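You operate a simulated robot arm through the tools that you are given. There is no shell and no other tool.

Carry out the task below with a simulated robot arm. There is one attempt and no reset: what you move stays moved.

JOB
Fill the air tank to the pressure on its card.
Fine: couple the hose to the green tank port first. End with both valves shut and the hose bled.

The check looks at the end state, three seconds after you hand in, the way a careful person would. Anything else that was tipped, shoved, dropped, spilled or broken makes it a failure.

ROBOT AND FRAMES
A 6-joint arm with a two-finger parallel gripper, fixed in place. Base frame: the origin is on the floor under the middle of its stand, x ahead of it, y to its left, z up. Units: mm, rad, N and s.
With the tool pointing down near the work surface it reaches from about 240 to 660 mm from the base axis. Its first joint turns from -1.152 to 1.152 rad. Payload 2.9 kg.
The TCP is the grasp point between the finger pads, 30 mm short of the fingertips. In the tool frame z runs along the fingers and y along their closing line. The gripper opens to 110 mm. The fingers are 20 mm wide and 10 mm thick; the gripper's body (48 by 112 mm) begins 55 mm behind the TCP.
Orientation is told as [roll, pitch, yaw] about the base's x, y, z axes, in that order, counted from this pose: with the fingers straight down and closing along the base's y, the tool's x points along the base's -x, its y along +y and its z along -z.

CONTROLS
- The arm moves only by the tool move_arm. Its argument "rows" is a list of rows, each a list of 7 numbers: the shift along the tool's x, y, z in units of 40 mm (1.0 is 40 mm), then the turn, a rotation vector about the tool's x, y, z in units of 6 degrees (1.0 is 6 degrees), then the closure, from 0 (fully open) to 1 (shut). In form: [[tx, ty, tz, wx, wy, wz, hand], ...]. A call has 1 to 20 rows; each row shifts and turns the commanded pose from where the row before left it, along the tool's axes as they then stand. A call with a number of a shift or a turn outside -1 to 1 is refused whole. A row lasts 0.2 s, in which the tool goes at most 50 mm and 0.15 rad; a call with a longer step from one row to the next is refused whole, and so is a gripper value outside its range. A pose out of reach is approached as far as the arm can. The call stops where the force on the tool passes 40 N (or 10 N more than at its start, if that is more) or the arm is blocked; 0.2 s more then pass. The fingers move at their own pace (about 108 mm/s each) and stop on an object; they squeeze with about 28 N. The grip force told is the motor's: it shows also when the fingers shut on nothing. Time passes only in rows, and 0.2 s behind the last, so rows that do not move let the fingers close. It gives the time, the measured TCP pose, the force on the tool (base axes), the opening and the grip force at its end, in the units of the frame above (readings bear some noise), with the torque about the TCP (base axes, N m) and any sound that the robot's microphone picked up.
- Cameras (640 x 400 px; columns grow to the right, rows downward): "scene" is fixed at [85, 437.4, 1396.6]; the picture's right is [-0.71, -0.70, 0.00], its down [-0.32, 0.32, -0.89] and it looks along [0.63, -0.63, -0.45] (base axes); focal length 254 px, centre (320, 200). "wrist" rides on the gripper at [72, 17, -103] in the tool frame; the picture's right is [-0.23, 0.97, 0.00], its down [-0.76, -0.18, -0.62] and it looks along [-0.61, -0.14, 0.78] (tool axes); focal length 222 px, centre (320, 200). There is no depth. A picture from a camera that has moved, and an enlarged one, comes with that camera's place and axes in the base frame and with its lens.
- camera(camera): a new picture of that camera. No time passes.
- inspect(camera, box): a new picture of the part [left, top, right, bottom] of that camera's present view, enlarged. No time passes.
- hand_in(): hands the job in; it is judged then, once.

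Places have to be worked out from the pictures, the camera data and where the tool is seen. Open the gripper and draw the arm clear of the work before you hand the job in, unless the task says otherwise.

The tools are called by a JSON object that holds its "op" and its "data". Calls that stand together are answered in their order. move_arm: Moves the arm, as the interface text tells. Its arguments: {"type":"object","properties":{"rows":{"type":"array"}},"required":["rows"]} The other tools are called the same way: camera (camera) takes a picture; inspect (camera, box) takes an enlarged picture of a part of a camera's view; hand_in () hands the job in.

At the start:

```text
t: 0.0
tool_pos: [309.8, -70.4, 1329.0]
orientation: [-0.001, -0.001, -0.001]
force: [0.3, 1.1, 0.3]
torque: [-0.02, 0.01, 0.04]
finger_gap: 109.7
finger_force: 0.0
```

scene: 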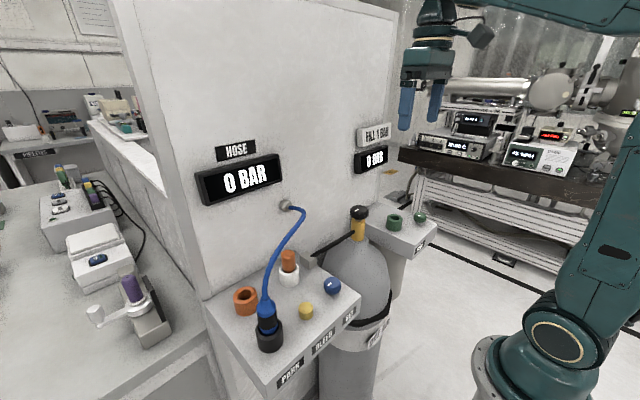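
wrist: 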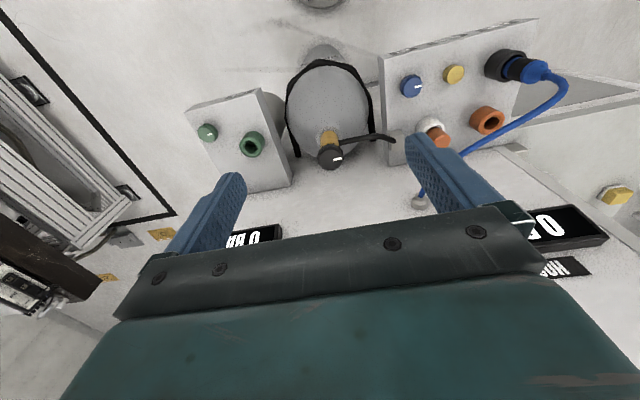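

I start by looking closely at the panel, labels and ports before moving anything.

{"op": "inspect", "data": {"camera": "scene", "box": [190, 190, 390, 400]}}

{"op": "inspect", "data": {"camera": "scene", "box": [330, 110, 450, 270]}}

{"op": "inspect", "data": {"camera": "wrist", "box": [170, 20, 410, 200]}}

{"op": "inspect", "data": {"camera": "wrist", "box": [370, 20, 610, 210]}}

```text
1.90 times, centred on (290, 295) of scene
camera zoom: at [85.0, 437.4, 1396.6], right [-0.71, -0.7, 0.0], down [-0.32, 0.32, -0.89], along [0.63, -0.63, -0.45], focal length 484 px, centre (377, 19)
```

zoom: 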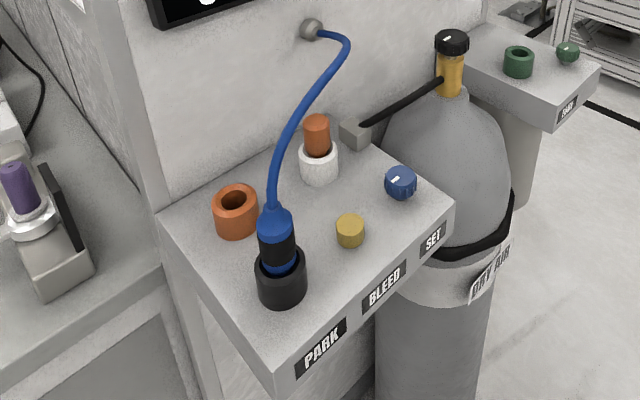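

```text
2.50 times, centred on (390, 190) of scene
camera zoom: at [85.0, 437.4, 1396.6], right [-0.71, -0.7, 0.0], down [-0.32, 0.32, -0.89], along [0.63, -0.63, -0.45], focal length 635 px, centre (145, 225)
```

zoom: 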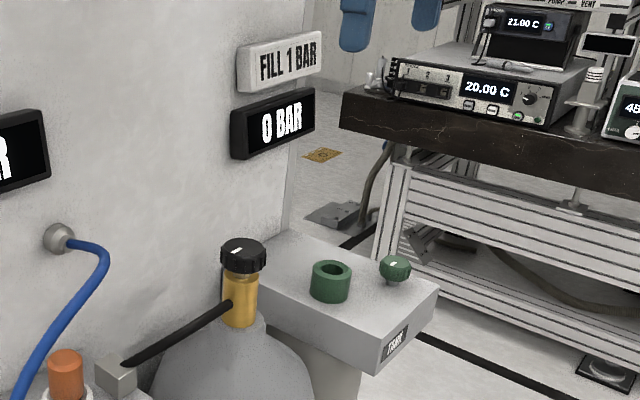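

```text
2.22 times, centred on (290, 110) of wrist
camera zoom: at [238.0, -52.5, 1430.8], right [0.23, 0.97, 0.0], down [0.76, -0.18, 0.62], along [0.61, -0.14, -0.78], focal length 494 px, centre (387, 400)
```

zoom: 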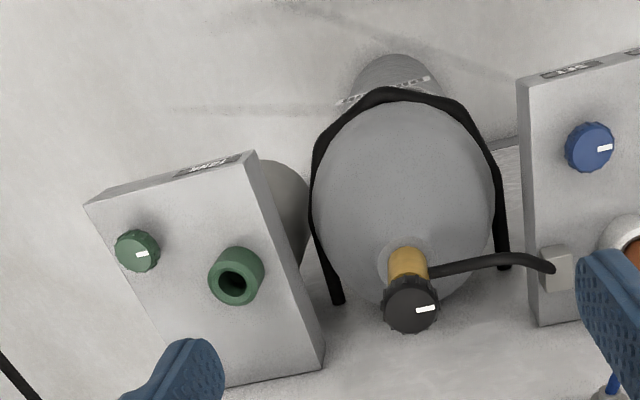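

```text
2.11 times, centred on (490, 115) of wrist
camera zoom: at [238.0, -52.5, 1430.8], right [0.23, 0.97, 0.0], down [0.76, -0.18, 0.62], along [0.61, -0.14, -0.78], focal length 468 px, centre (-38, 379)
```

zoom: 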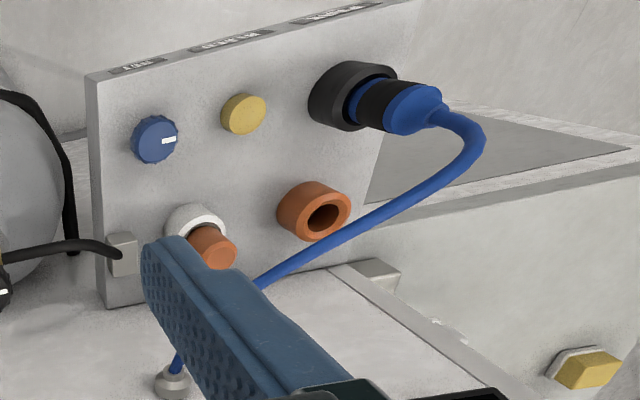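

The hose connector sits in the PARK socket, at about (380, 278, 965). The green port is near (430, -266, 945) and the bottle knob near (445, -77, 1048). I'll move the wrist camera to look closely at the hose panel, staying high and well in front of the wall.

{"op": "move_arm", "data": {"rows": [[0.085, 0.777, 0.4, 0, 0, 0, 0], [0.085, 0.777, 0.4, 0, 0, 0, 0], [0.085, 0.777, 0.4, 0, 0, 0, 0], [0.085, 0.777, 0.4, 0, 0, 0, 0], [0.085, 0.777, 0.4, 0, 0, 0, 0], [0.085, 0.777, 0.4, 0, 0, 0, 0], [0.085, 0.777, 0.4, 0, 0, 0, 0], [0.085, 0.777, 0.4, 0, 0, 0, 0], [0.085, 0.777, 0.4, 0, 0, 0, 0], [0.085, 0.777, 0.4, 0, 0, 0, 0], [0.085, 0.777, 0.4, 0, 0, 0, 0], [0.085, 0.777, 0.4, 0, 0, 0, 0]]}}

{"op": "camera", "data": {"camera": "wrist"}}

{"op": "camera", "data": {"camera": "scene"}}

```text
t: 2.6
tool_pos: [268.6, 303.6, 1134.3]
orientation: [-0.002, -0.002, 0.001]
force: [0.4, -0.6, 0.0]
torque: [0.02, 0.0, -0.01]
finger_gap: 110.2
finger_force: 0.0
```

```text
taken
camera wrist: at [198.0, 321.6, 1236.6], right [0.23, 0.97, 0.0], down [0.76, -0.18, 0.62], along [0.61, -0.14, -0.78], focal length 222 px, centre (320, 200)
```

wrist: 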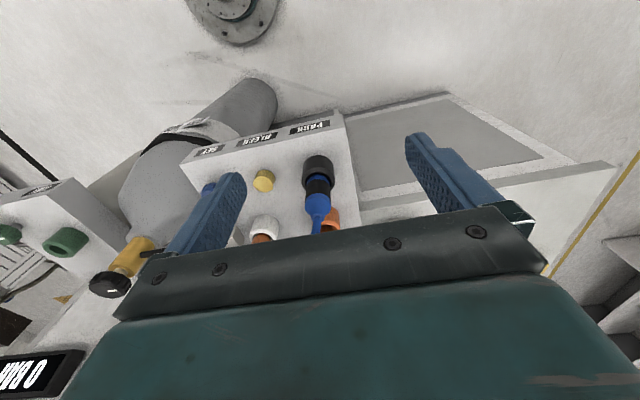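

```text
taken
```

scene: 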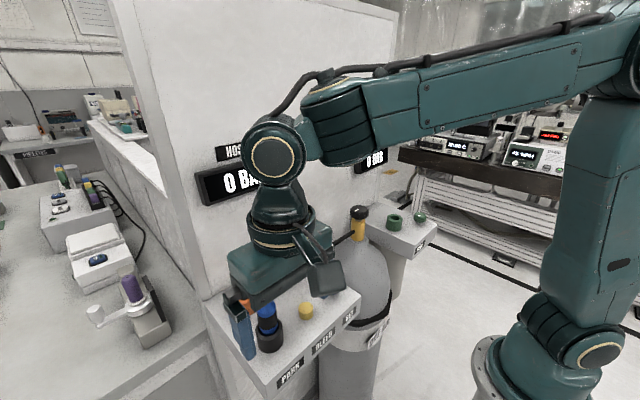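

The connector and its socket are now in the wrist view. I'll zoom in on them and on the rest of the panel.

{"op": "inspect", "data": {"camera": "wrist", "box": [180, 100, 360, 250]}}

{"op": "inspect", "data": {"camera": "wrist", "box": [270, 130, 360, 240]}}

```text
2.67 times, centred on (270, 175) of wrist
camera zoom: at [198.0, 321.6, 1236.6], right [0.23, 0.97, 0.0], down [0.76, -0.18, 0.62], along [0.61, -0.14, -0.78], focal length 592 px, centre (453, 267)
```

zoom: 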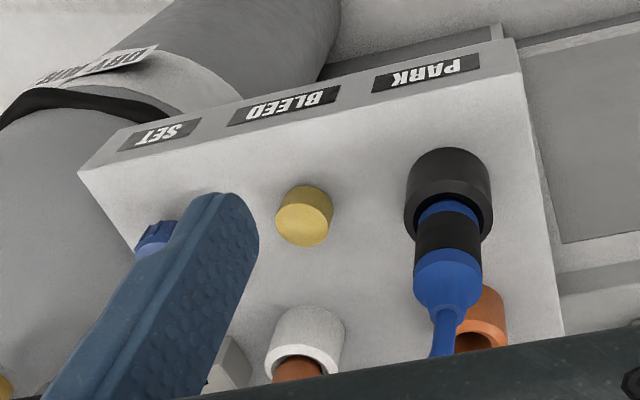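

```text
3.64 times, centred on (315, 185) of wrist
camera zoom: at [198.0, 321.6, 1236.6], right [0.23, 0.97, 0.0], down [0.76, -0.18, 0.62], along [0.61, -0.14, -0.78], focal length 808 px, centre (338, 254)
```

zoom: 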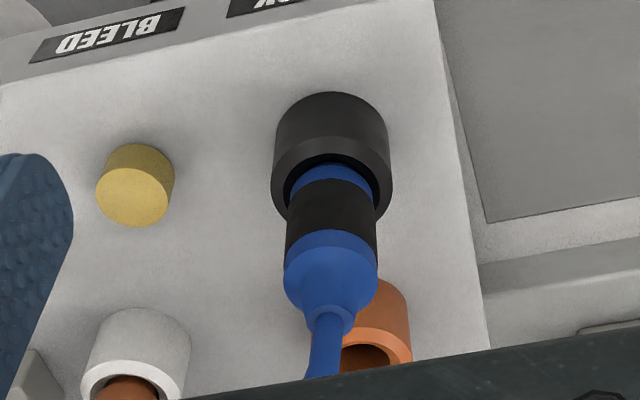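

The grip band, bell and neck of the connector show clearly, with the neck top at about z≈1037. Next I'll move sideways to see the SET knob and the bottle valve from nearby.

{"op": "move_arm", "data": {"rows": [[0, -0.9, -0.2, 0, 0, 0, 0], [0, -0.9, -0.2, 0, 0, 0, 0], [0, -0.9, -0.2, 0, 0, 0, 0], [0, -0.9, -0.2, 0, 0, 0, 0], [0, -0.9, -0.2, 0, 0, 0, 0], [0, -0.9, -0.2, 0, 0, 0, 0]]}}

{"op": "inspect", "data": {"camera": "wrist", "box": [150, 80, 450, 280]}}

{"op": "camera", "data": {"camera": "wrist"}}

```text
t: 4.0
tool_pos: [267.7, 84.3, 1182.4]
orientation: [-0.002, 0.0, 0.001]
force: [0.4, -0.2, 0.1]
torque: [0.02, 0.02, 0.01]
finger_gap: 110.0
finger_force: 0.1
```

```text
2.00 times, centred on (300, 180) of wrist
camera zoom: at [195.9, 103.0, 1285.0], right [0.23, 0.97, 0.0], down [0.76, -0.18, 0.62], along [0.61, -0.14, -0.78], focal length 444 px, centre (360, 240)
```

zoom: 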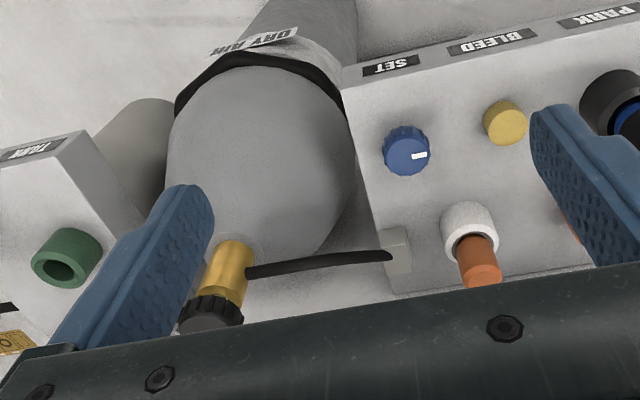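

```text
taken
camera wrist: at [195.9, 103.0, 1285.0], right [0.23, 0.97, 0.0], down [0.76, -0.18, 0.62], along [0.61, -0.14, -0.78], focal length 222 px, centre (320, 200)
```

wrist: 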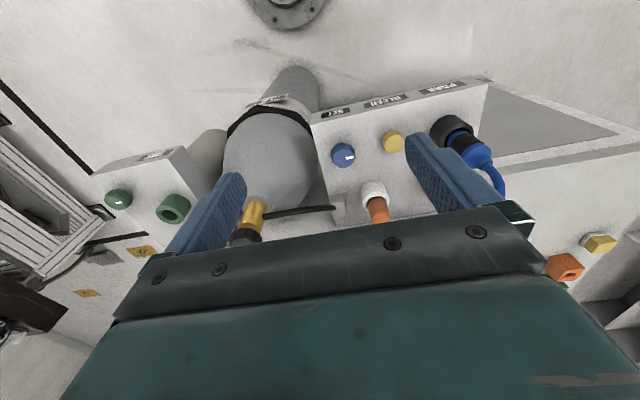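

The SET knob top is near (375, 102, 957) and the BLEED button top near (376, 185, 937). I'll go look at the tank port, tank valve and bottle knob up close.

{"op": "move_arm", "data": {"rows": [[-0.156, -1, 0.2, 0, 0, 0, 0], [-0.156, -1, 0.2, 0, 0, 0, 0], [-0.156, -1, 0.2, 0, 0, 0, 0], [-0.156, -1, 0.2, 0, 0, 0, 0], [-0.156, -1, 0.2, 0, 0, 0, 0], [-0.156, -1, 0.2, 0, 0, 0, 0], [-0.156, -1, 0.2, 0, 0, 0, 0], [-0.156, -1, 0.2, 0, 0, 0, 0]]}}

{"op": "camera", "data": {"camera": "wrist"}}

{"op": "inspect", "data": {"camera": "wrist", "box": [220, 80, 460, 260]}}

```text
t: 5.8
tool_pos: [318.0, -232.3, 1120.6]
orientation: [-0.001, -0.002, 0.0]
force: [0.3, -0.3, -0.9]
torque: [0.05, 0.02, 0.02]
finger_gap: 110.2
finger_force: 0.0
```

```text
taken
camera wrist: at [247.0, -215.0, 1223.9], right [0.23, 0.97, 0.0], down [0.76, -0.18, 0.62], along [0.61, -0.14, -0.78], focal length 222 px, centre (320, 200)
```

wrist: 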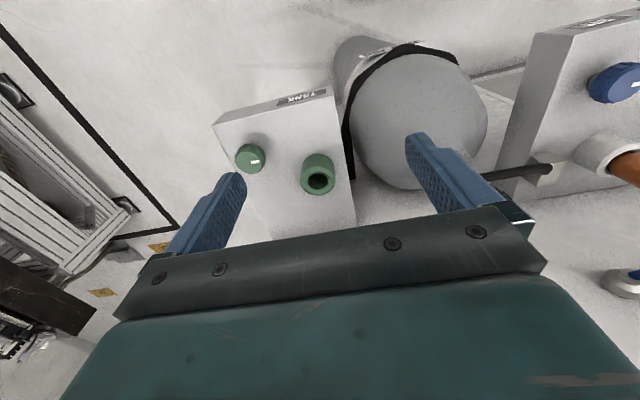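

```text
2.22 times, centred on (340, 170) of wrist
camera zoom: at [247.0, -215.0, 1223.9], right [0.23, 0.97, 0.0], down [0.76, -0.18, 0.62], along [0.61, -0.14, -0.78], focal length 494 px, centre (276, 267)
```

zoom: 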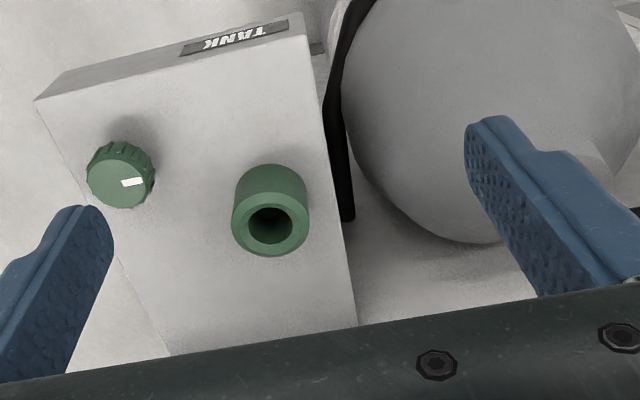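

The tank port top is at about (426, -260, 950), and the green tank-valve knob top is near (371, -342, 945) with a 42 mm diameter. Next I'll back up to see the bottle valve knob directly.

{"op": "move_arm", "data": {"rows": [[0.1, 0.6, -0.55, 0, 0, 0, 0], [0.1, 0.6, -0.55, 0, 0, 0, 0], [0.1, 0.6, -0.55, 0, 0, 0, 0], [0.1, 0.6, -0.55, 0, 0, 0, 0], [0.1, 0.6, -0.55, 0, 0, 0, 0], [0.1, 0.6, -0.55, 0, 0, 0, 0]]}}

{"op": "camera", "data": {"camera": "wrist"}}

{"op": "inspect", "data": {"camera": "wrist", "box": [260, 80, 480, 245]}}

{"op": "inspect", "data": {"camera": "scene", "box": [190, 120, 450, 320]}}

```text
t: 7.2
tool_pos: [294.1, -88.3, 1254.1]
orientation: [0.001, -0.002, -0.002]
force: [-0.3, 0.6, 0.1]
torque: [0.01, -0.01, -0.02]
finger_gap: 109.7
finger_force: 0.0
```

```text
taken
camera wrist: at [222.2, -70.5, 1355.9], right [0.23, 0.97, 0.0], down [0.76, -0.18, 0.62], along [0.61, -0.14, -0.78], focal length 222 px, centre (320, 200)
```

wrist: 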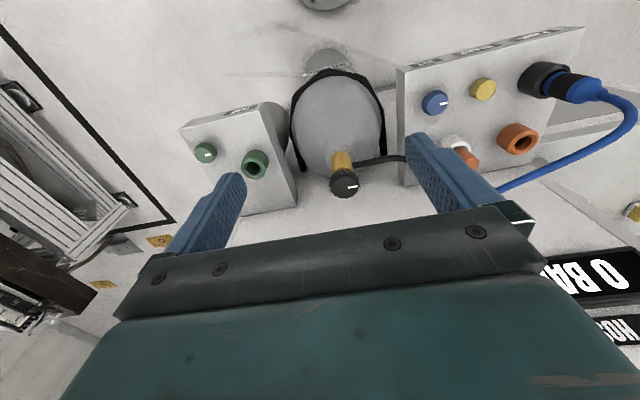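

```text
2.42 times, centred on (370, 162) of wrist
camera zoom: at [222.2, -70.5, 1355.9], right [0.23, 0.97, 0.0], down [0.76, -0.18, 0.62], along [0.61, -0.14, -0.78], focal length 538 px, centre (199, 291)
```

zoom: 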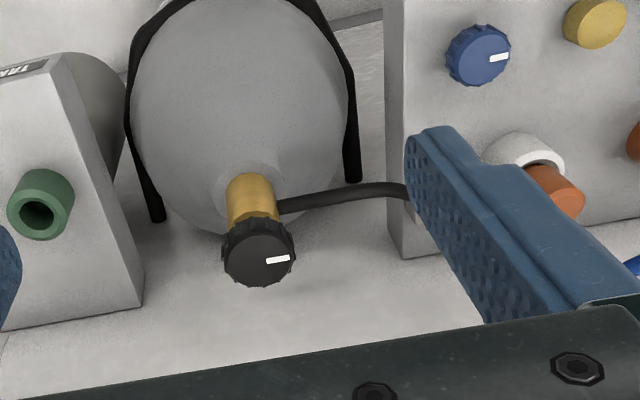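

```text
2.00 times, centred on (320, 220) of scene
camera zoom: at [85.0, 437.4, 1396.6], right [-0.71, -0.7, 0.0], down [-0.32, 0.32, -0.89], along [0.63, -0.63, -0.45], focal length 508 px, centre (320, 160)
```

zoom: 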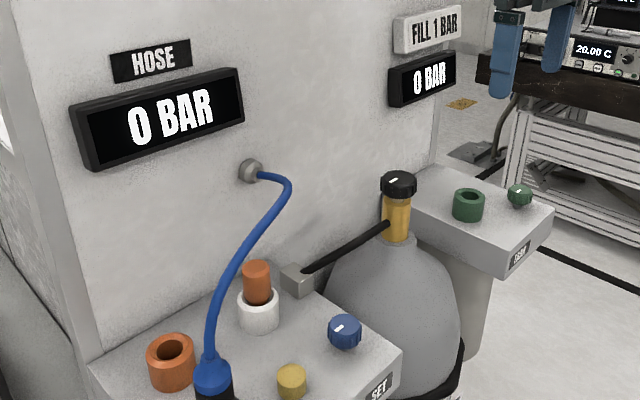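

The bottle knob top is near (447, -79, 1048) with a diameter of about 51 mm, and all pointers face +y. I'll now pitch the gripper about 60° forward so it can take the connector from the front with the hose free above it, moving over to the park side at the same time.

{"op": "move_arm", "data": {"rows": [[0, 0.915, 0, 0, -1, 0, 0], [0, 0.915, 0, 0, -1, 0, 0], [0, 0.915, 0, 0, -1, 0, 0], [0, 0.915, 0, 0, -1, 0, 0], [0, 0.915, 0, 0, -1, 0, 0], [0, 0.915, 0, 0, -1, 0, 0], [0, 0.915, 0, 0, -1, 0, 0], [0, 0.915, 0, 0, -1, 0, 0], [0, 0.915, 0, 0, -1, 0, 0], [0, 0.915, 0, 0, -1, 0, 0], [0, 0, 0, 0, 0, 0, 0]]}}

{"op": "camera", "data": {"camera": "wrist"}}

{"op": "camera", "data": {"camera": "scene"}}

```text
t: 9.6
tool_pos: [352.4, 248.2, 1248.1]
orientation: [-0.002, -1.048, 0.002]
force: [0.1, -0.7, -0.2]
torque: [-0.01, 0.02, 0.01]
finger_gap: 110.0
finger_force: 0.0
out of reach, approached as far as the arm can: row 8, 9, 10
```

```text
taken
camera wrist: at [227.6, 264.8, 1235.7], right [0.11, 0.97, 0.2], down [-0.16, -0.18, 0.97], along [0.98, -0.14, 0.14], focal length 222 px, centre (320, 200)
```

wrist: 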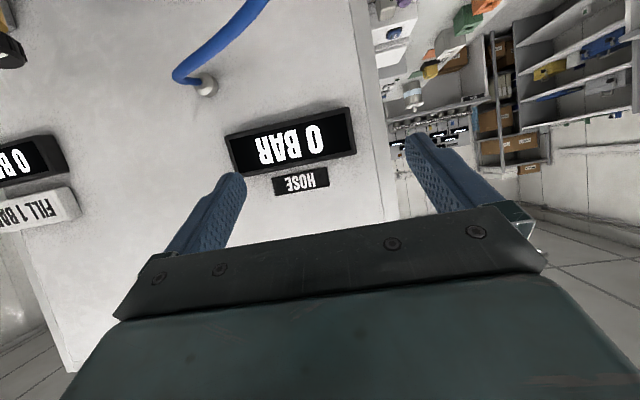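

```text
taken
```

scene: 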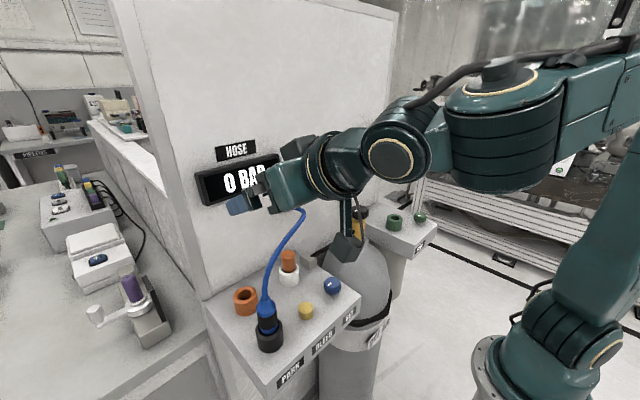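

Part of that move was out of reach because the TCP was too close in for this tilt. I'll lower 100 mm in front of the panel and read the pose to see where the command stands now.

{"op": "move_arm", "data": {"rows": [[0.722, 0, 0.417, 0, 0, 0, 0], [0.722, 0, 0.417, 0, 0, 0, 0], [0.722, 0, 0.417, 0, 0, 0, 0], [0, 0, 0, 0, 0, 0, 0]]}}

{"op": "camera", "data": {"camera": "wrist"}}

{"op": "camera", "data": {"camera": "scene"}}

```text
t: 10.6
tool_pos: [352.8, 247.9, 1149.7]
orientation: [-0.001, -1.049, 0.003]
force: [0.6, 0.7, 0.5]
torque: [0.02, -0.02, 0.01]
finger_gap: 110.0
finger_force: 0.1
```

```text
taken
camera wrist: at [227.9, 265.3, 1137.7], right [0.11, 0.97, 0.2], down [-0.16, -0.18, 0.97], along [0.98, -0.14, 0.14], focal length 222 px, centre (320, 200)
```

wrist: 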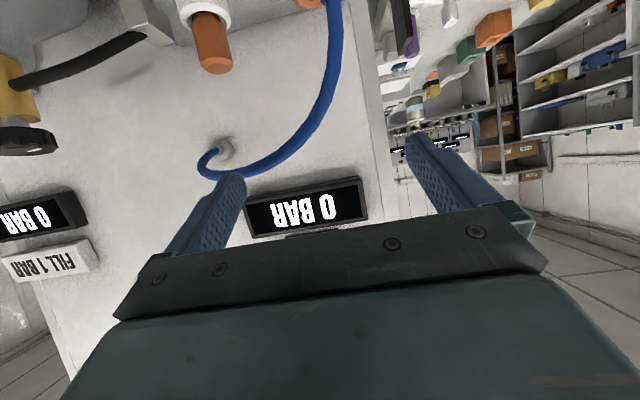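

```text
taken
```

scene: 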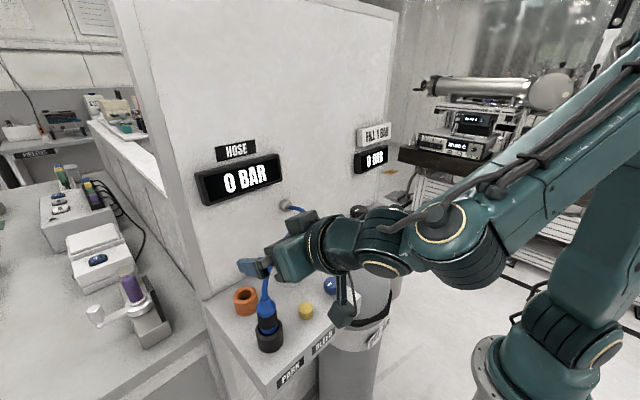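

The hose rises from the connector toward (412, 236, 1102) and on to the wall, so approaching from the front keeps it clear. I'll move the open fingers in front of the connector at about (335, 278, 1060).

{"op": "move_arm", "data": {"rows": [[0.543, 0.188, 0.184, 0, 0, 0, 0], [0.543, 0.188, 0.184, 0, 0, 0, 0], [0.543, 0.188, 0.184, 0, 0, 0, 0], [0.543, 0.188, 0.184, 0, 0, 0, 0], [0, 0, 0, 0, 0, 0, 0]]}}

{"op": "camera", "data": {"camera": "wrist"}}

{"op": "camera", "data": {"camera": "scene"}}

```text
t: 11.8
tool_pos: [358.1, 266.7, 1058.7]
orientation: [-0.001, -1.046, 0.003]
force: [-0.7, -0.5, 0.5]
torque: [-0.02, -0.01, -0.01]
finger_gap: 110.0
finger_force: 0.3
out of reach, approached as far as the arm can: row 1, 2, 3, 4
```

```text
taken
camera wrist: at [234.2, 284.0, 1046.6], right [0.11, 0.97, 0.2], down [-0.16, -0.18, 0.97], along [0.98, -0.14, 0.13], focal length 222 px, centre (320, 200)
```

wrist: 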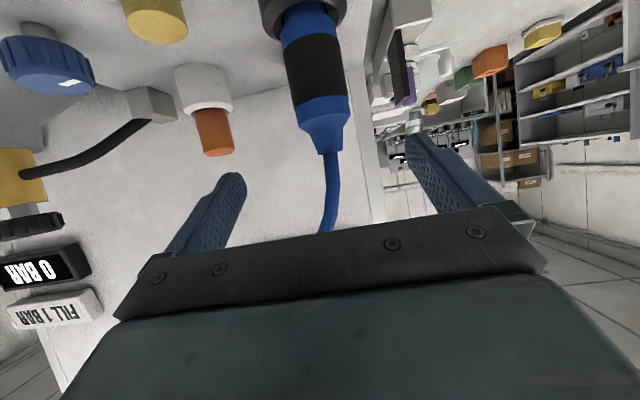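

```text
taken
```

scene: 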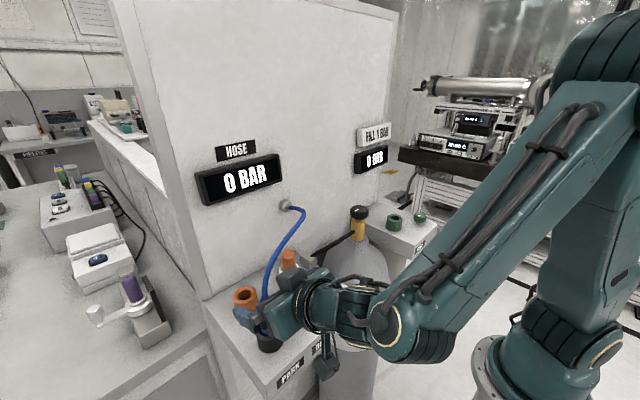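

The fingers straddle the hose, and the black grip band spans about z 980–1010 at (378, 278). I'll lower to the band's height while centring in y.

{"op": "move_arm", "data": {"rows": [[0.409, 0.092, 0.275, 0, 0, 0, 0], [0.409, 0.092, 0.275, 0, 0, 0, 0], [0.409, 0.092, 0.275, 0, 0, 0, 0], [0, 0, 0, 0, 0, 0, 0]]}}

{"op": "camera", "data": {"camera": "wrist"}}

{"op": "camera", "data": {"camera": "scene"}}

```text
t: 12.8
tool_pos: [365.4, 277.1, 1000.6]
orientation: [0.0, -1.047, 0.003]
force: [-0.4, -0.3, 0.8]
torque: [0.02, 0.01, 0.04]
finger_gap: 110.2
finger_force: 0.0
```

```text
taken
camera wrist: at [240.6, 294.8, 987.4], right [0.11, 0.97, 0.2], down [-0.16, -0.18, 0.97], along [0.98, -0.14, 0.14], focal length 222 px, centre (320, 200)
```

wrist: 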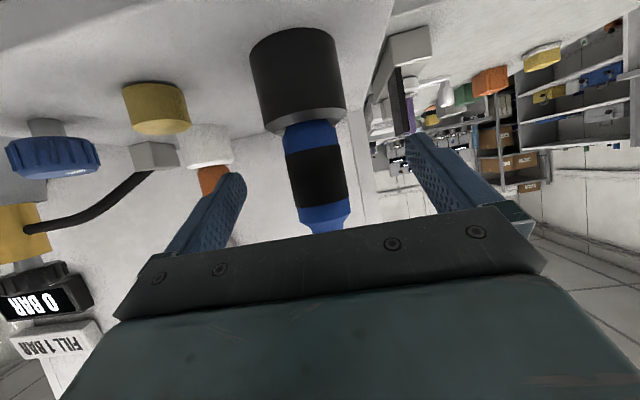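

```text
taken
```

scene: 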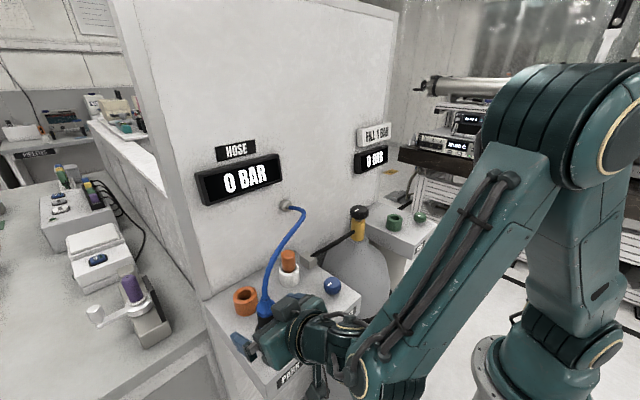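

The grip band centre is at about (378, 278.5, 993) and the socket rim at z≈966. I'll move in slightly and close on the band.

{"op": "move_arm", "data": {"rows": [[-0.045, 0.035, 0.28, 0, 0, 0, 0], [0, 0, 0, 0, 0, 0, 0], [0, 0, 0, 0, 0, 0, 1], [0, 0, 0, 0, 0, 0, 1], [0, 0, 0, 0, 0, 0, 1], [0, 0, 0, 0, 0, 0, 1]]}}

{"op": "camera", "data": {"camera": "wrist"}}

```text
t: 14.2
tool_pos: [374.1, 279.2, 994.3]
orientation: [-0.004, -1.05, 0.002]
force: [2.5, -3.7, 5.1]
torque: [-0.21, -0.11, -0.04]
finger_gap: 34.1
finger_force: 28.3
```

```text
taken
camera wrist: at [248.9, 296.5, 983.7], right [0.11, 0.97, 0.2], down [-0.16, -0.18, 0.97], along [0.98, -0.14, 0.14], focal length 222 px, centre (320, 200)
```

wrist: 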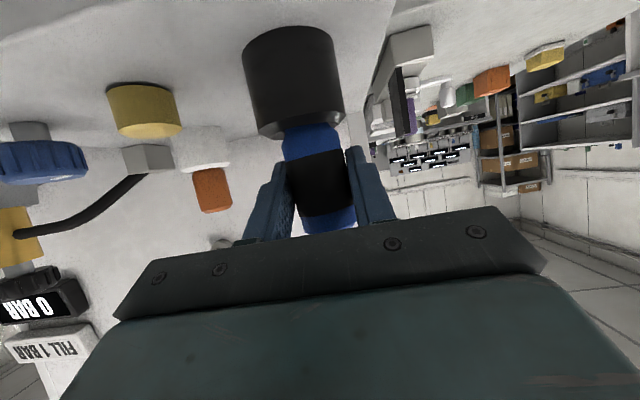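

The band is gripped at a 34 mm gap. I'll lift straight up slowly, watching the force.

{"op": "move_arm", "data": {"rows": [[-0.2165, 0, -0.125, 0, 0, 0, 1], [-0.2165, 0, -0.125, 0, 0, 0, 1], [-0.2165, 0, -0.125, 0, 0, 0, 1], [-0.2165, 0, -0.125, 0, 0, 0, 1]]}}

{"op": "camera", "data": {"camera": "wrist"}}

```text
t: 15.2
tool_pos: [374.4, 279.6, 1036.9]
orientation: [-0.002, -1.046, 0.002]
force: [0.5, 0.4, -1.1]
torque: [-0.03, 0.03, -0.01]
finger_gap: 34.3
finger_force: 28.3
```

```text
taken
camera wrist: at [249.4, 297.5, 1024.0], right [0.11, 0.97, 0.2], down [-0.16, -0.18, 0.97], along [0.98, -0.14, 0.14], focal length 222 px, centre (320, 200)
```

wrist: 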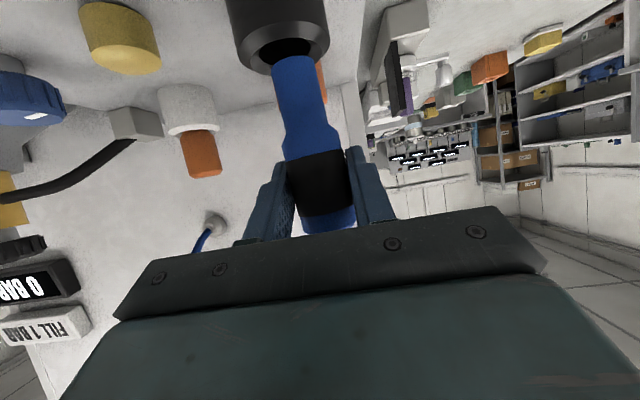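

It lifts freely, and the narrower nose is coming out of the socket. I'll continue straight up until it's clear.

{"op": "move_arm", "data": {"rows": [[-0.433, 0, -0.25, 0, 0, 0, 1], [-0.433, 0, -0.25, 0, 0, 0, 1], [-0.433, 0, -0.25, 0, 0, 0, 1], [-0.433, 0, -0.25, 0, 0, 0, 1], [0, 0, 0, 0, 0, 0, 1]]}}

{"op": "camera", "data": {"camera": "wrist"}}

{"op": "camera", "data": {"camera": "scene"}}

```text
t: 16.4
tool_pos: [373.9, 278.4, 1115.1]
orientation: [-0.003, -1.049, 0.002]
force: [0.4, 0.5, -1.6]
torque: [0.01, 0.01, -0.01]
finger_gap: 34.0
finger_force: 28.0
```

```text
taken
camera wrist: at [248.7, 296.5, 1103.6], right [0.11, 0.97, 0.2], down [-0.16, -0.18, 0.97], along [0.98, -0.14, 0.14], focal length 222 px, centre (320, 200)
```

wrist: 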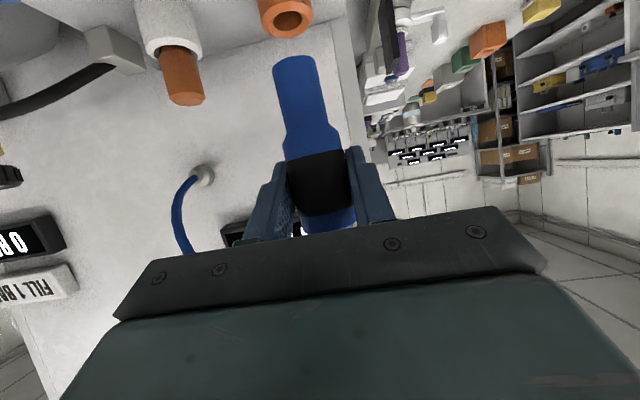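

```text
taken
```

scene: 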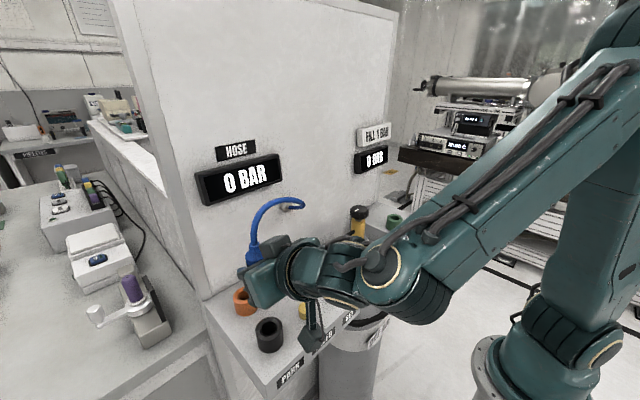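

The connector is clear and upright, with its nose tip about 66 mm below the TCP. I'll carry it across in front of the bottle knob, watching the hose and forces.

{"op": "move_arm", "data": {"rows": [[-0.3, -0.2, -0.173, 0, 0, 0, 1], [-0.3, -0.5, -0.173, 0, 0, 0, 1], [-0.2, -0.75, -0.115, 0, 0, 0, 1], [0, -0.75, 0, 0, 0, 0, 1], [0, -0.75, 0, 0, 0, 0, 1], [0, -0.75, 0, 0, 0, 0, 1], [0, -0.75, 0, 0, 0, 0, 1], [0, -0.75, 0, 0, 0, 0, 1], [0, -0.75, 0, 0, 0, 0, 1], [0, -0.75, 0, 0, 0, 0, 1], [0, 0, 0, 0, 0, 0, 1]]}}

{"op": "camera", "data": {"camera": "wrist"}}

{"op": "camera", "data": {"camera": "scene"}}

```text
t: 18.8
tool_pos: [374.8, 10.7, 1151.3]
orientation: [-0.003, -1.047, 0.002]
force: [1.1, 0.0, -1.4]
torque: [0.01, 0.01, -0.01]
finger_gap: 33.8
finger_force: 27.8
```

```text
taken
camera wrist: at [249.4, 27.8, 1139.8], right [0.11, 0.97, 0.2], down [-0.16, -0.18, 0.97], along [0.98, -0.14, 0.14], focal length 222 px, centre (320, 200)
```

wrist: 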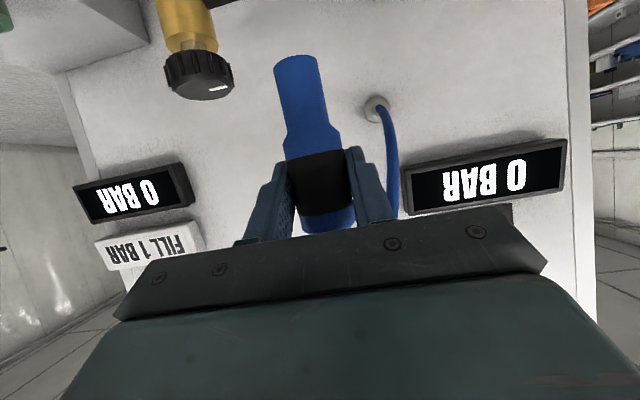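

```text
taken
```

scene: 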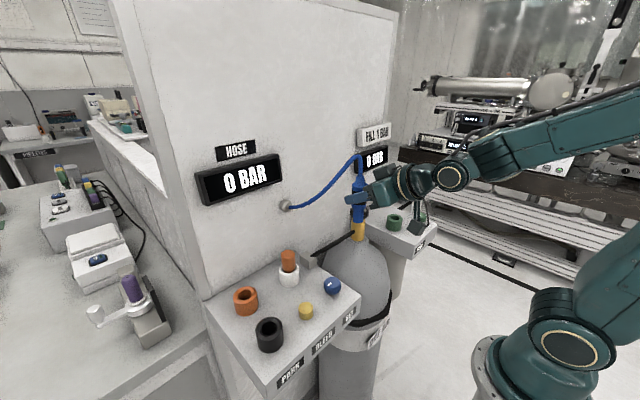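

The hose follows without drag. I'll continue toward the tank side at the same height.

{"op": "move_arm", "data": {"rows": [[0, -0.75, 0, 0, 0, 0, 1], [0, -0.75, 0, 0, 0, 0, 1], [0, -0.75, 0, 0, 0, 0, 1], [0, -0.75, 0, 0, 0, 0, 1], [0, -0.75, 0, 0, 0, 0, 1], [0, -0.75, 0, 0, 0, 0, 1], [0, -0.6, 0, 0, 0, 0, 1], [0, 0, 0, 0, 0, 0, 1]]}}

{"op": "camera", "data": {"camera": "wrist"}}

{"op": "camera", "data": {"camera": "scene"}}

```text
t: 20.6
tool_pos: [373.7, -192.7, 1153.1]
orientation: [-0.002, -1.049, 0.002]
force: [0.3, 0.0, -0.7]
torque: [0.01, -0.01, 0.0]
finger_gap: 33.4
finger_force: 28.2
```

```text
taken
camera wrist: at [249.1, -174.4, 1142.0], right [0.11, 0.97, 0.2], down [-0.16, -0.18, 0.97], along [0.98, -0.14, 0.14], focal length 222 px, centre (320, 200)
```

wrist: 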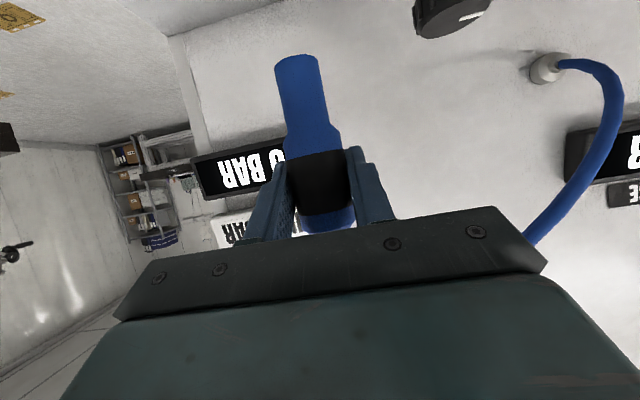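

```text
taken
```

scene: 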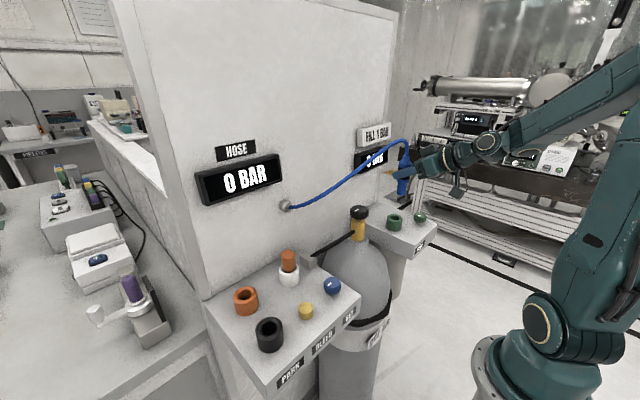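

No drag so far. I'll move to above the green port at about (420, -260), then lower to leave the nose tip some 40 mm above it.

{"op": "move_arm", "data": {"rows": [[-0.193, -0.561, 0.334, 0, 0, 0, 1], [-0.193, -0.561, 0.334, 0, 0, 0, 1], [-0.193, -0.561, 0.334, 0, 0, 0, 1], [0.4027, 0, 0.2325, 0, 0, 0, 1], [0.4027, 0, 0.2325, 0, 0, 0, 1], [0.4027, 0, 0.2325, 0, 0, 0, 1], [0.4027, 0, 0.2325, 0, 0, 0, 1], [0, 0, 0, 0, 0, 0, 1]]}}

{"op": "camera", "data": {"camera": "wrist"}}

{"op": "camera", "data": {"camera": "scene"}}

{"op": "inspect", "data": {"camera": "scene", "box": [330, 100, 490, 260]}}

```text
t: 22.4
tool_pos: [420.1, -259.6, 1077.8]
orientation: [-0.003, -1.048, 0.002]
force: [-0.3, -0.2, -2.1]
torque: [-0.01, 0.02, -0.02]
finger_gap: 33.9
finger_force: 27.9
```

```text
taken
camera wrist: at [294.8, -243.0, 1066.0], right [0.11, 0.97, 0.2], down [-0.16, -0.18, 0.97], along [0.98, -0.14, 0.14], focal length 222 px, centre (320, 200)
```

wrist: 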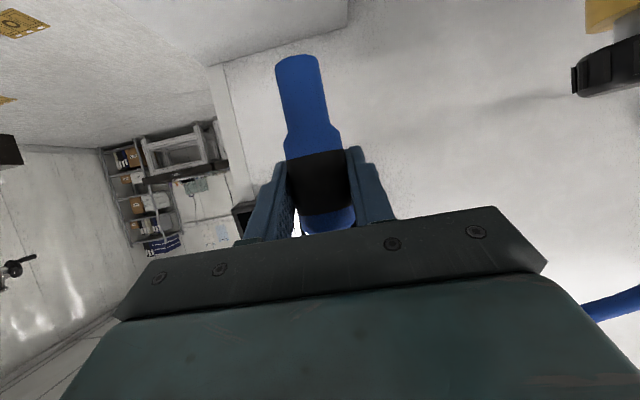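

```text
taken
```

scene: 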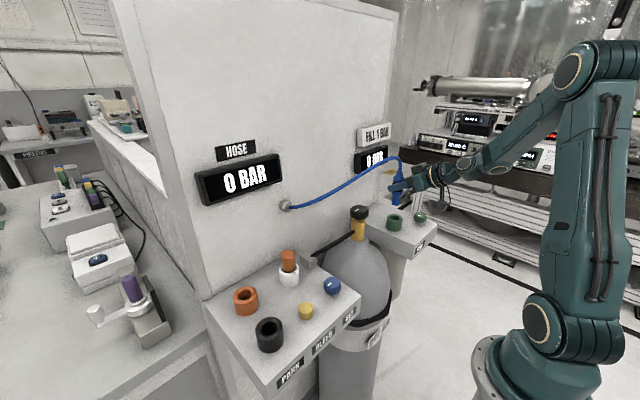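

```text
2.50 times, centred on (410, 180) of scene
camera zoom: at [85.0, 437.4, 1396.6], right [-0.71, -0.7, 0.0], down [-0.32, 0.32, -0.89], along [0.63, -0.63, -0.45], focal length 635 px, centre (95, 250)
```

zoom: 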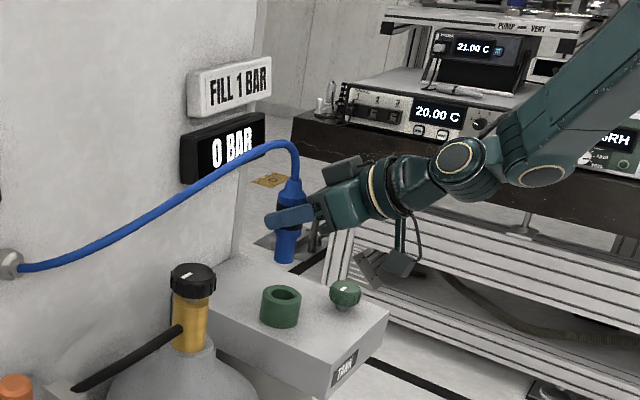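

The connector hangs just above the port in the scene view. I'll lower about 35 mm so the wrist camera can see the port rim for fine alignment.

{"op": "move_arm", "data": {"rows": [[0.379, 0, 0.219, 0, 0, 0, 1], [0.379, 0, 0.219, 0, 0, 0, 1], [0, 0, 0, 0, 0, 0, 1]]}}

{"op": "camera", "data": {"camera": "wrist"}}

{"op": "inspect", "data": {"camera": "scene", "box": [370, 160, 430, 250]}}

{"op": "inspect", "data": {"camera": "wrist", "box": [220, 0, 400, 140]}}

```text
t: 23.2
tool_pos: [420.0, -261.6, 1042.7]
orientation: [-0.001, -1.049, 0.001]
force: [0.3, -0.2, -1.0]
torque: [-0.03, 0.03, 0.01]
finger_gap: 33.5
finger_force: 27.7
```

```text
taken
camera wrist: at [294.4, -243.0, 1031.1], right [0.11, 0.97, 0.2], down [-0.16, -0.18, 0.97], along [0.98, -0.14, 0.14], focal length 222 px, centre (320, 200)
```

wrist: 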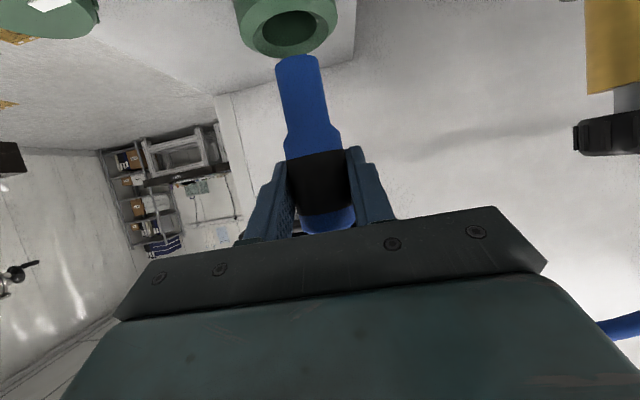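

```text
4.44 times, centred on (400, 205) of scene
camera zoom: at [85.0, 437.4, 1396.6], right [-0.71, -0.7, 0.0], down [-0.32, 0.32, -0.89], along [0.63, -0.63, -0.45], focal length 1128 px, centre (-36, 178)
```

zoom: 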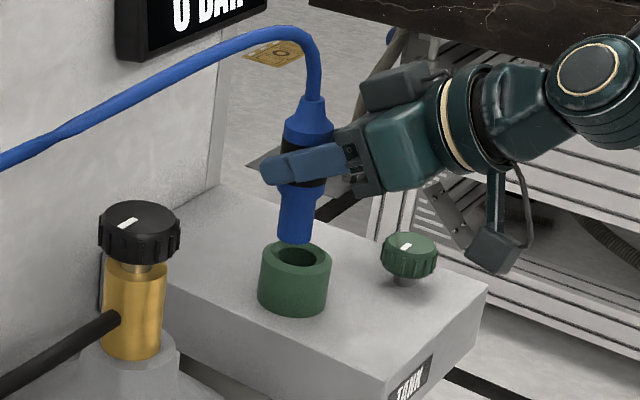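

```text
2.86 times, centred on (310, 70) of wrist
camera zoom: at [294.4, -243.0, 1031.1], right [0.11, 0.97, 0.2], down [-0.16, -0.18, 0.97], along [0.98, -0.14, 0.14], focal length 635 px, centre (349, 571)
```

zoom: 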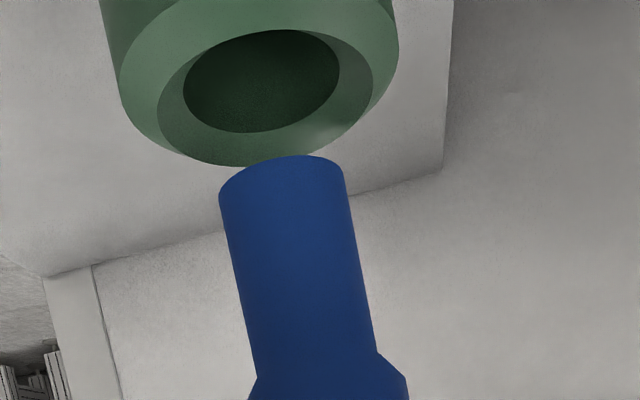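

By triangulating both pictures, the nose tip is at about (428, -260, 973) and the port mouth at (426, -259, 954), so they're nearly coaxial. I'll lower 14 mm with a small x trim and look again.

{"op": "move_arm", "data": {"rows": [[0.161, 0.01, 0.071, 0, 0, 0, 1], [0.161, 0.01, 0.071, 0, 0, 0, 1], [0, 0, 0, 0, 0, 0, 1]]}}

{"op": "inspect", "data": {"camera": "scene", "box": [370, 160, 430, 250]}}

{"op": "inspect", "data": {"camera": "wrist", "box": [220, 0, 400, 140]}}

```text
t: 24.0
tool_pos: [418.2, -260.3, 1028.1]
orientation: [-0.002, -1.05, 0.0]
force: [-0.3, 0.3, -1.5]
torque: [-0.06, 0.03, 0.01]
finger_gap: 34.1
finger_force: 27.8
```

```text
4.44 times, centred on (400, 205) of scene
camera zoom: at [85.0, 437.4, 1396.6], right [-0.71, -0.7, 0.0], down [-0.32, 0.32, -0.89], along [0.63, -0.63, -0.45], focal length 1128 px, centre (-36, 178)
```

zoom: 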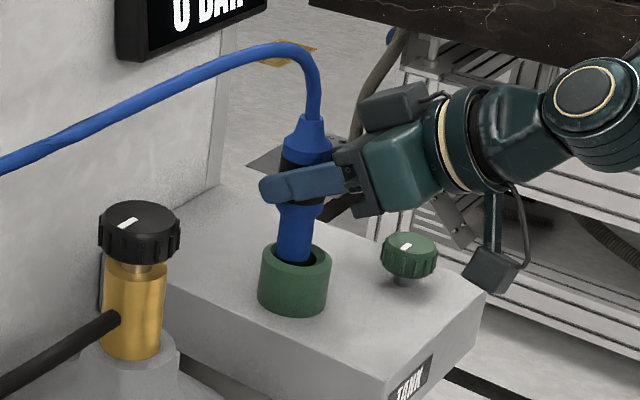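

```text
2.86 times, centred on (310, 70) of wrist
camera zoom: at [292.9, -242.3, 1017.2], right [0.11, 0.97, 0.2], down [-0.16, -0.18, 0.97], along [0.98, -0.14, 0.14], focal length 635 px, centre (349, 571)
```

zoom: 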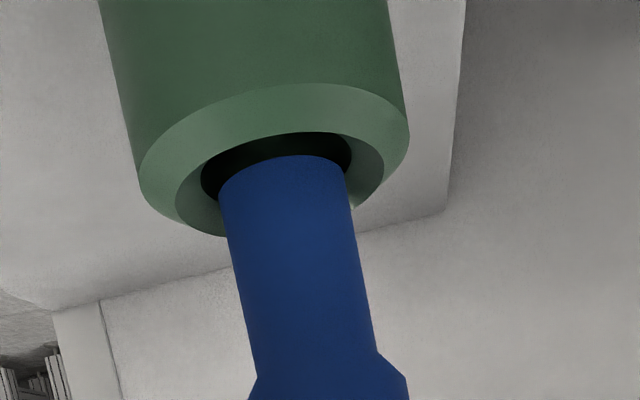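

The nose is centred over the bore within about 1 mm. I'll lower slowly into the port, watching the force.

{"op": "move_arm", "data": {"rows": [[0.13, -0.01, 0.075, 0, 0, 0, 1], [0.13, -0.01, 0.075, 0, 0, 0, 1], [0.13, 0, 0.075, 0, 0, 0, 1], [0.13, 0, 0.075, 0, 0, 0, 1], [0, 0, 0, 0, 0, 0, 1]]}}

{"op": "inspect", "data": {"camera": "scene", "box": [370, 160, 430, 250]}}

{"op": "inspect", "data": {"camera": "wrist", "box": [220, 0, 400, 140]}}

```text
t: 24.6
tool_pos: [420.3, -261.3, 1027.4]
orientation: [-0.009, -1.069, 0.01]
force: [-0.6, 0.8, 3.6]
torque: [0.04, 0.01, 0.02]
finger_gap: 33.7
finger_force: 27.8
stopped in row 2: the force on the tool passed its limit at 43 N (the readings are from after the stop); the commanded pose is now the measured one
```

```text
4.44 times, centred on (400, 205) of scene
camera zoom: at [85.0, 437.5, 1396.6], right [-0.71, -0.7, 0.0], down [-0.32, 0.32, -0.89], along [0.63, -0.63, -0.45], focal length 1128 px, centre (-36, 178)
```

zoom: 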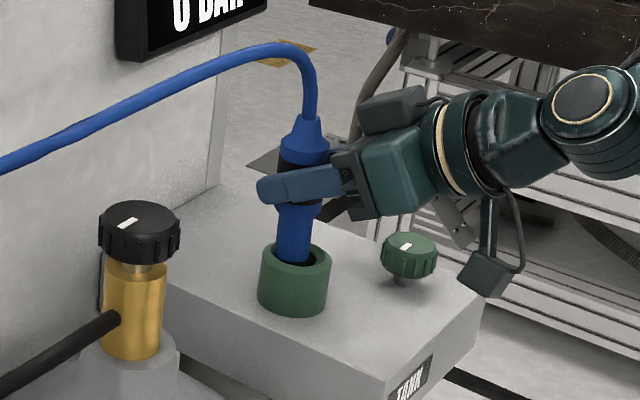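

```text
2.86 times, centred on (310, 70) of wrist
camera zoom: at [295.4, -243.3, 1012.7], right [0.11, 0.97, 0.2], down [-0.18, -0.17, 0.97], along [0.98, -0.14, 0.15], focal length 635 px, centre (349, 571)
```

zoom: 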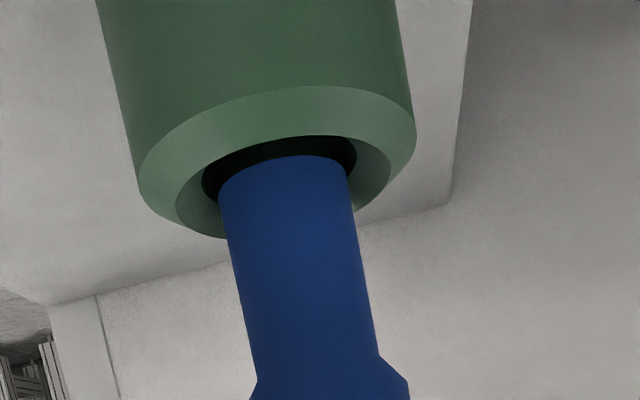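

The nose touched the chamfer, and the contact pushed the tip toward +x and -y. I'll zoom in tightly on both views to judge the remaining offset before continuing more gently.

{"op": "inspect", "data": {"camera": "scene", "box": [382, 190, 412, 235]}}

{"op": "inspect", "data": {"camera": "wrist", "box": [250, 10, 350, 85]}}

{"op": "camera", "data": {"camera": "wrist"}}

```text
8.89 times, centred on (397, 212) of scene
camera zoom: at [85.0, 437.5, 1396.6], right [-0.71, -0.7, 0.0], down [-0.32, 0.32, -0.89], along [0.63, -0.63, -0.45], focal length 2257 px, centre (-364, 89)
```

zoom: 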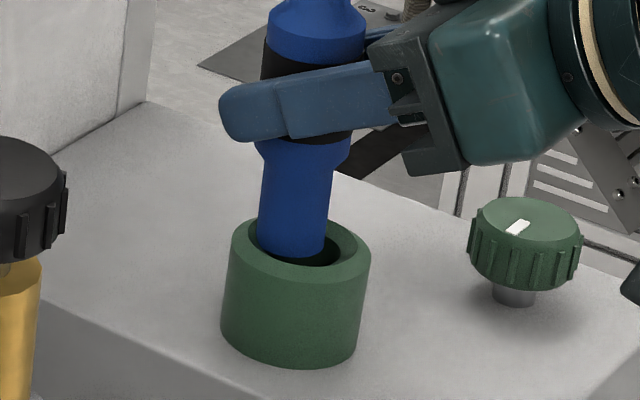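

```text
5.33 times, centred on (300, 48) of wrist
camera zoom: at [295.4, -243.3, 1012.7], right [0.11, 0.97, 0.2], down [-0.18, -0.17, 0.97], along [0.98, -0.14, 0.15], focal length 1185 px, centre (427, 1013)
```

zoom: 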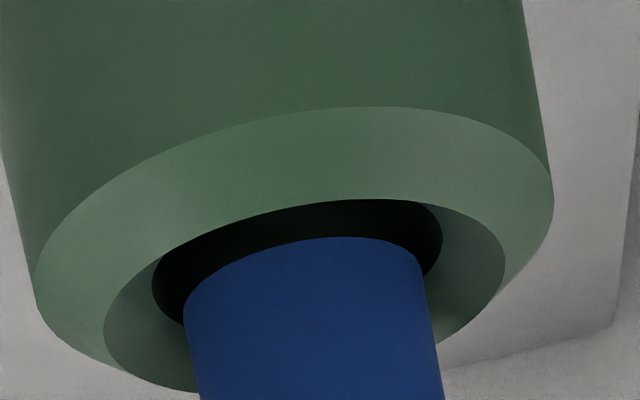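

```text
taken
camera wrist: at [295.4, -243.3, 1012.7], right [0.11, 0.97, 0.2], down [-0.18, -0.17, 0.97], along [0.98, -0.14, 0.15], focal length 222 px, centre (320, 200)
```

wrist: 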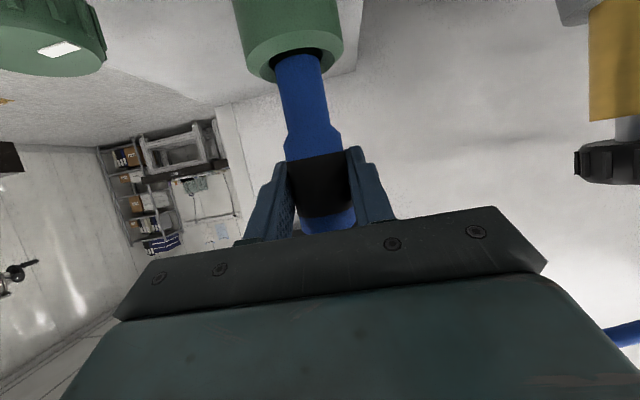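

The offset needs measuring more precisely, so I'll zoom in hard on the port mouth from both cameras.

{"op": "inspect", "data": {"camera": "scene", "box": [387, 206, 403, 216]}}

{"op": "inspect", "data": {"camera": "wrist", "box": [262, 40, 342, 90]}}

```text
16.00 times, centred on (395, 211) of scene
camera zoom: at [85.0, 437.5, 1396.6], right [-0.71, -0.7, 0.0], down [-0.32, 0.32, -0.89], along [0.63, -0.63, -0.45], focal length 4062 px, centre (-880, 24)
```

zoom: 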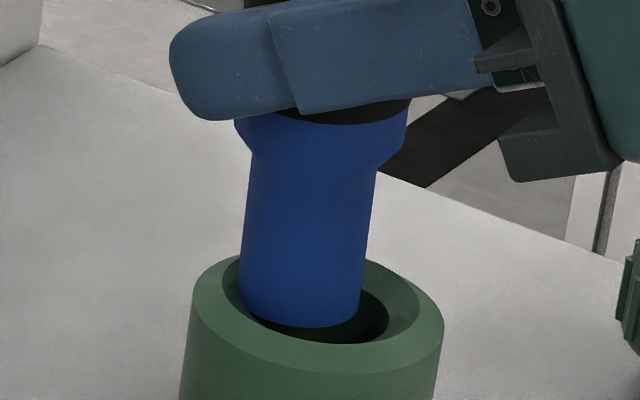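

```text
8.00 times, centred on (302, 65) of wrist
camera zoom: at [295.4, -243.3, 1012.7], right [0.11, 0.97, 0.2], down [-0.18, -0.17, 0.97], along [0.98, -0.14, 0.15], focal length 1777 px, centre (464, 1280)
```

zoom: 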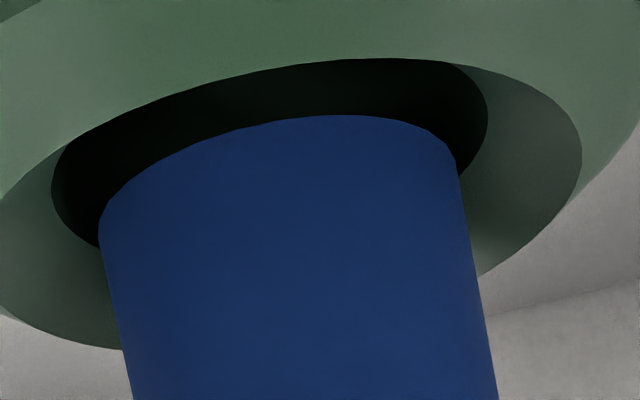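

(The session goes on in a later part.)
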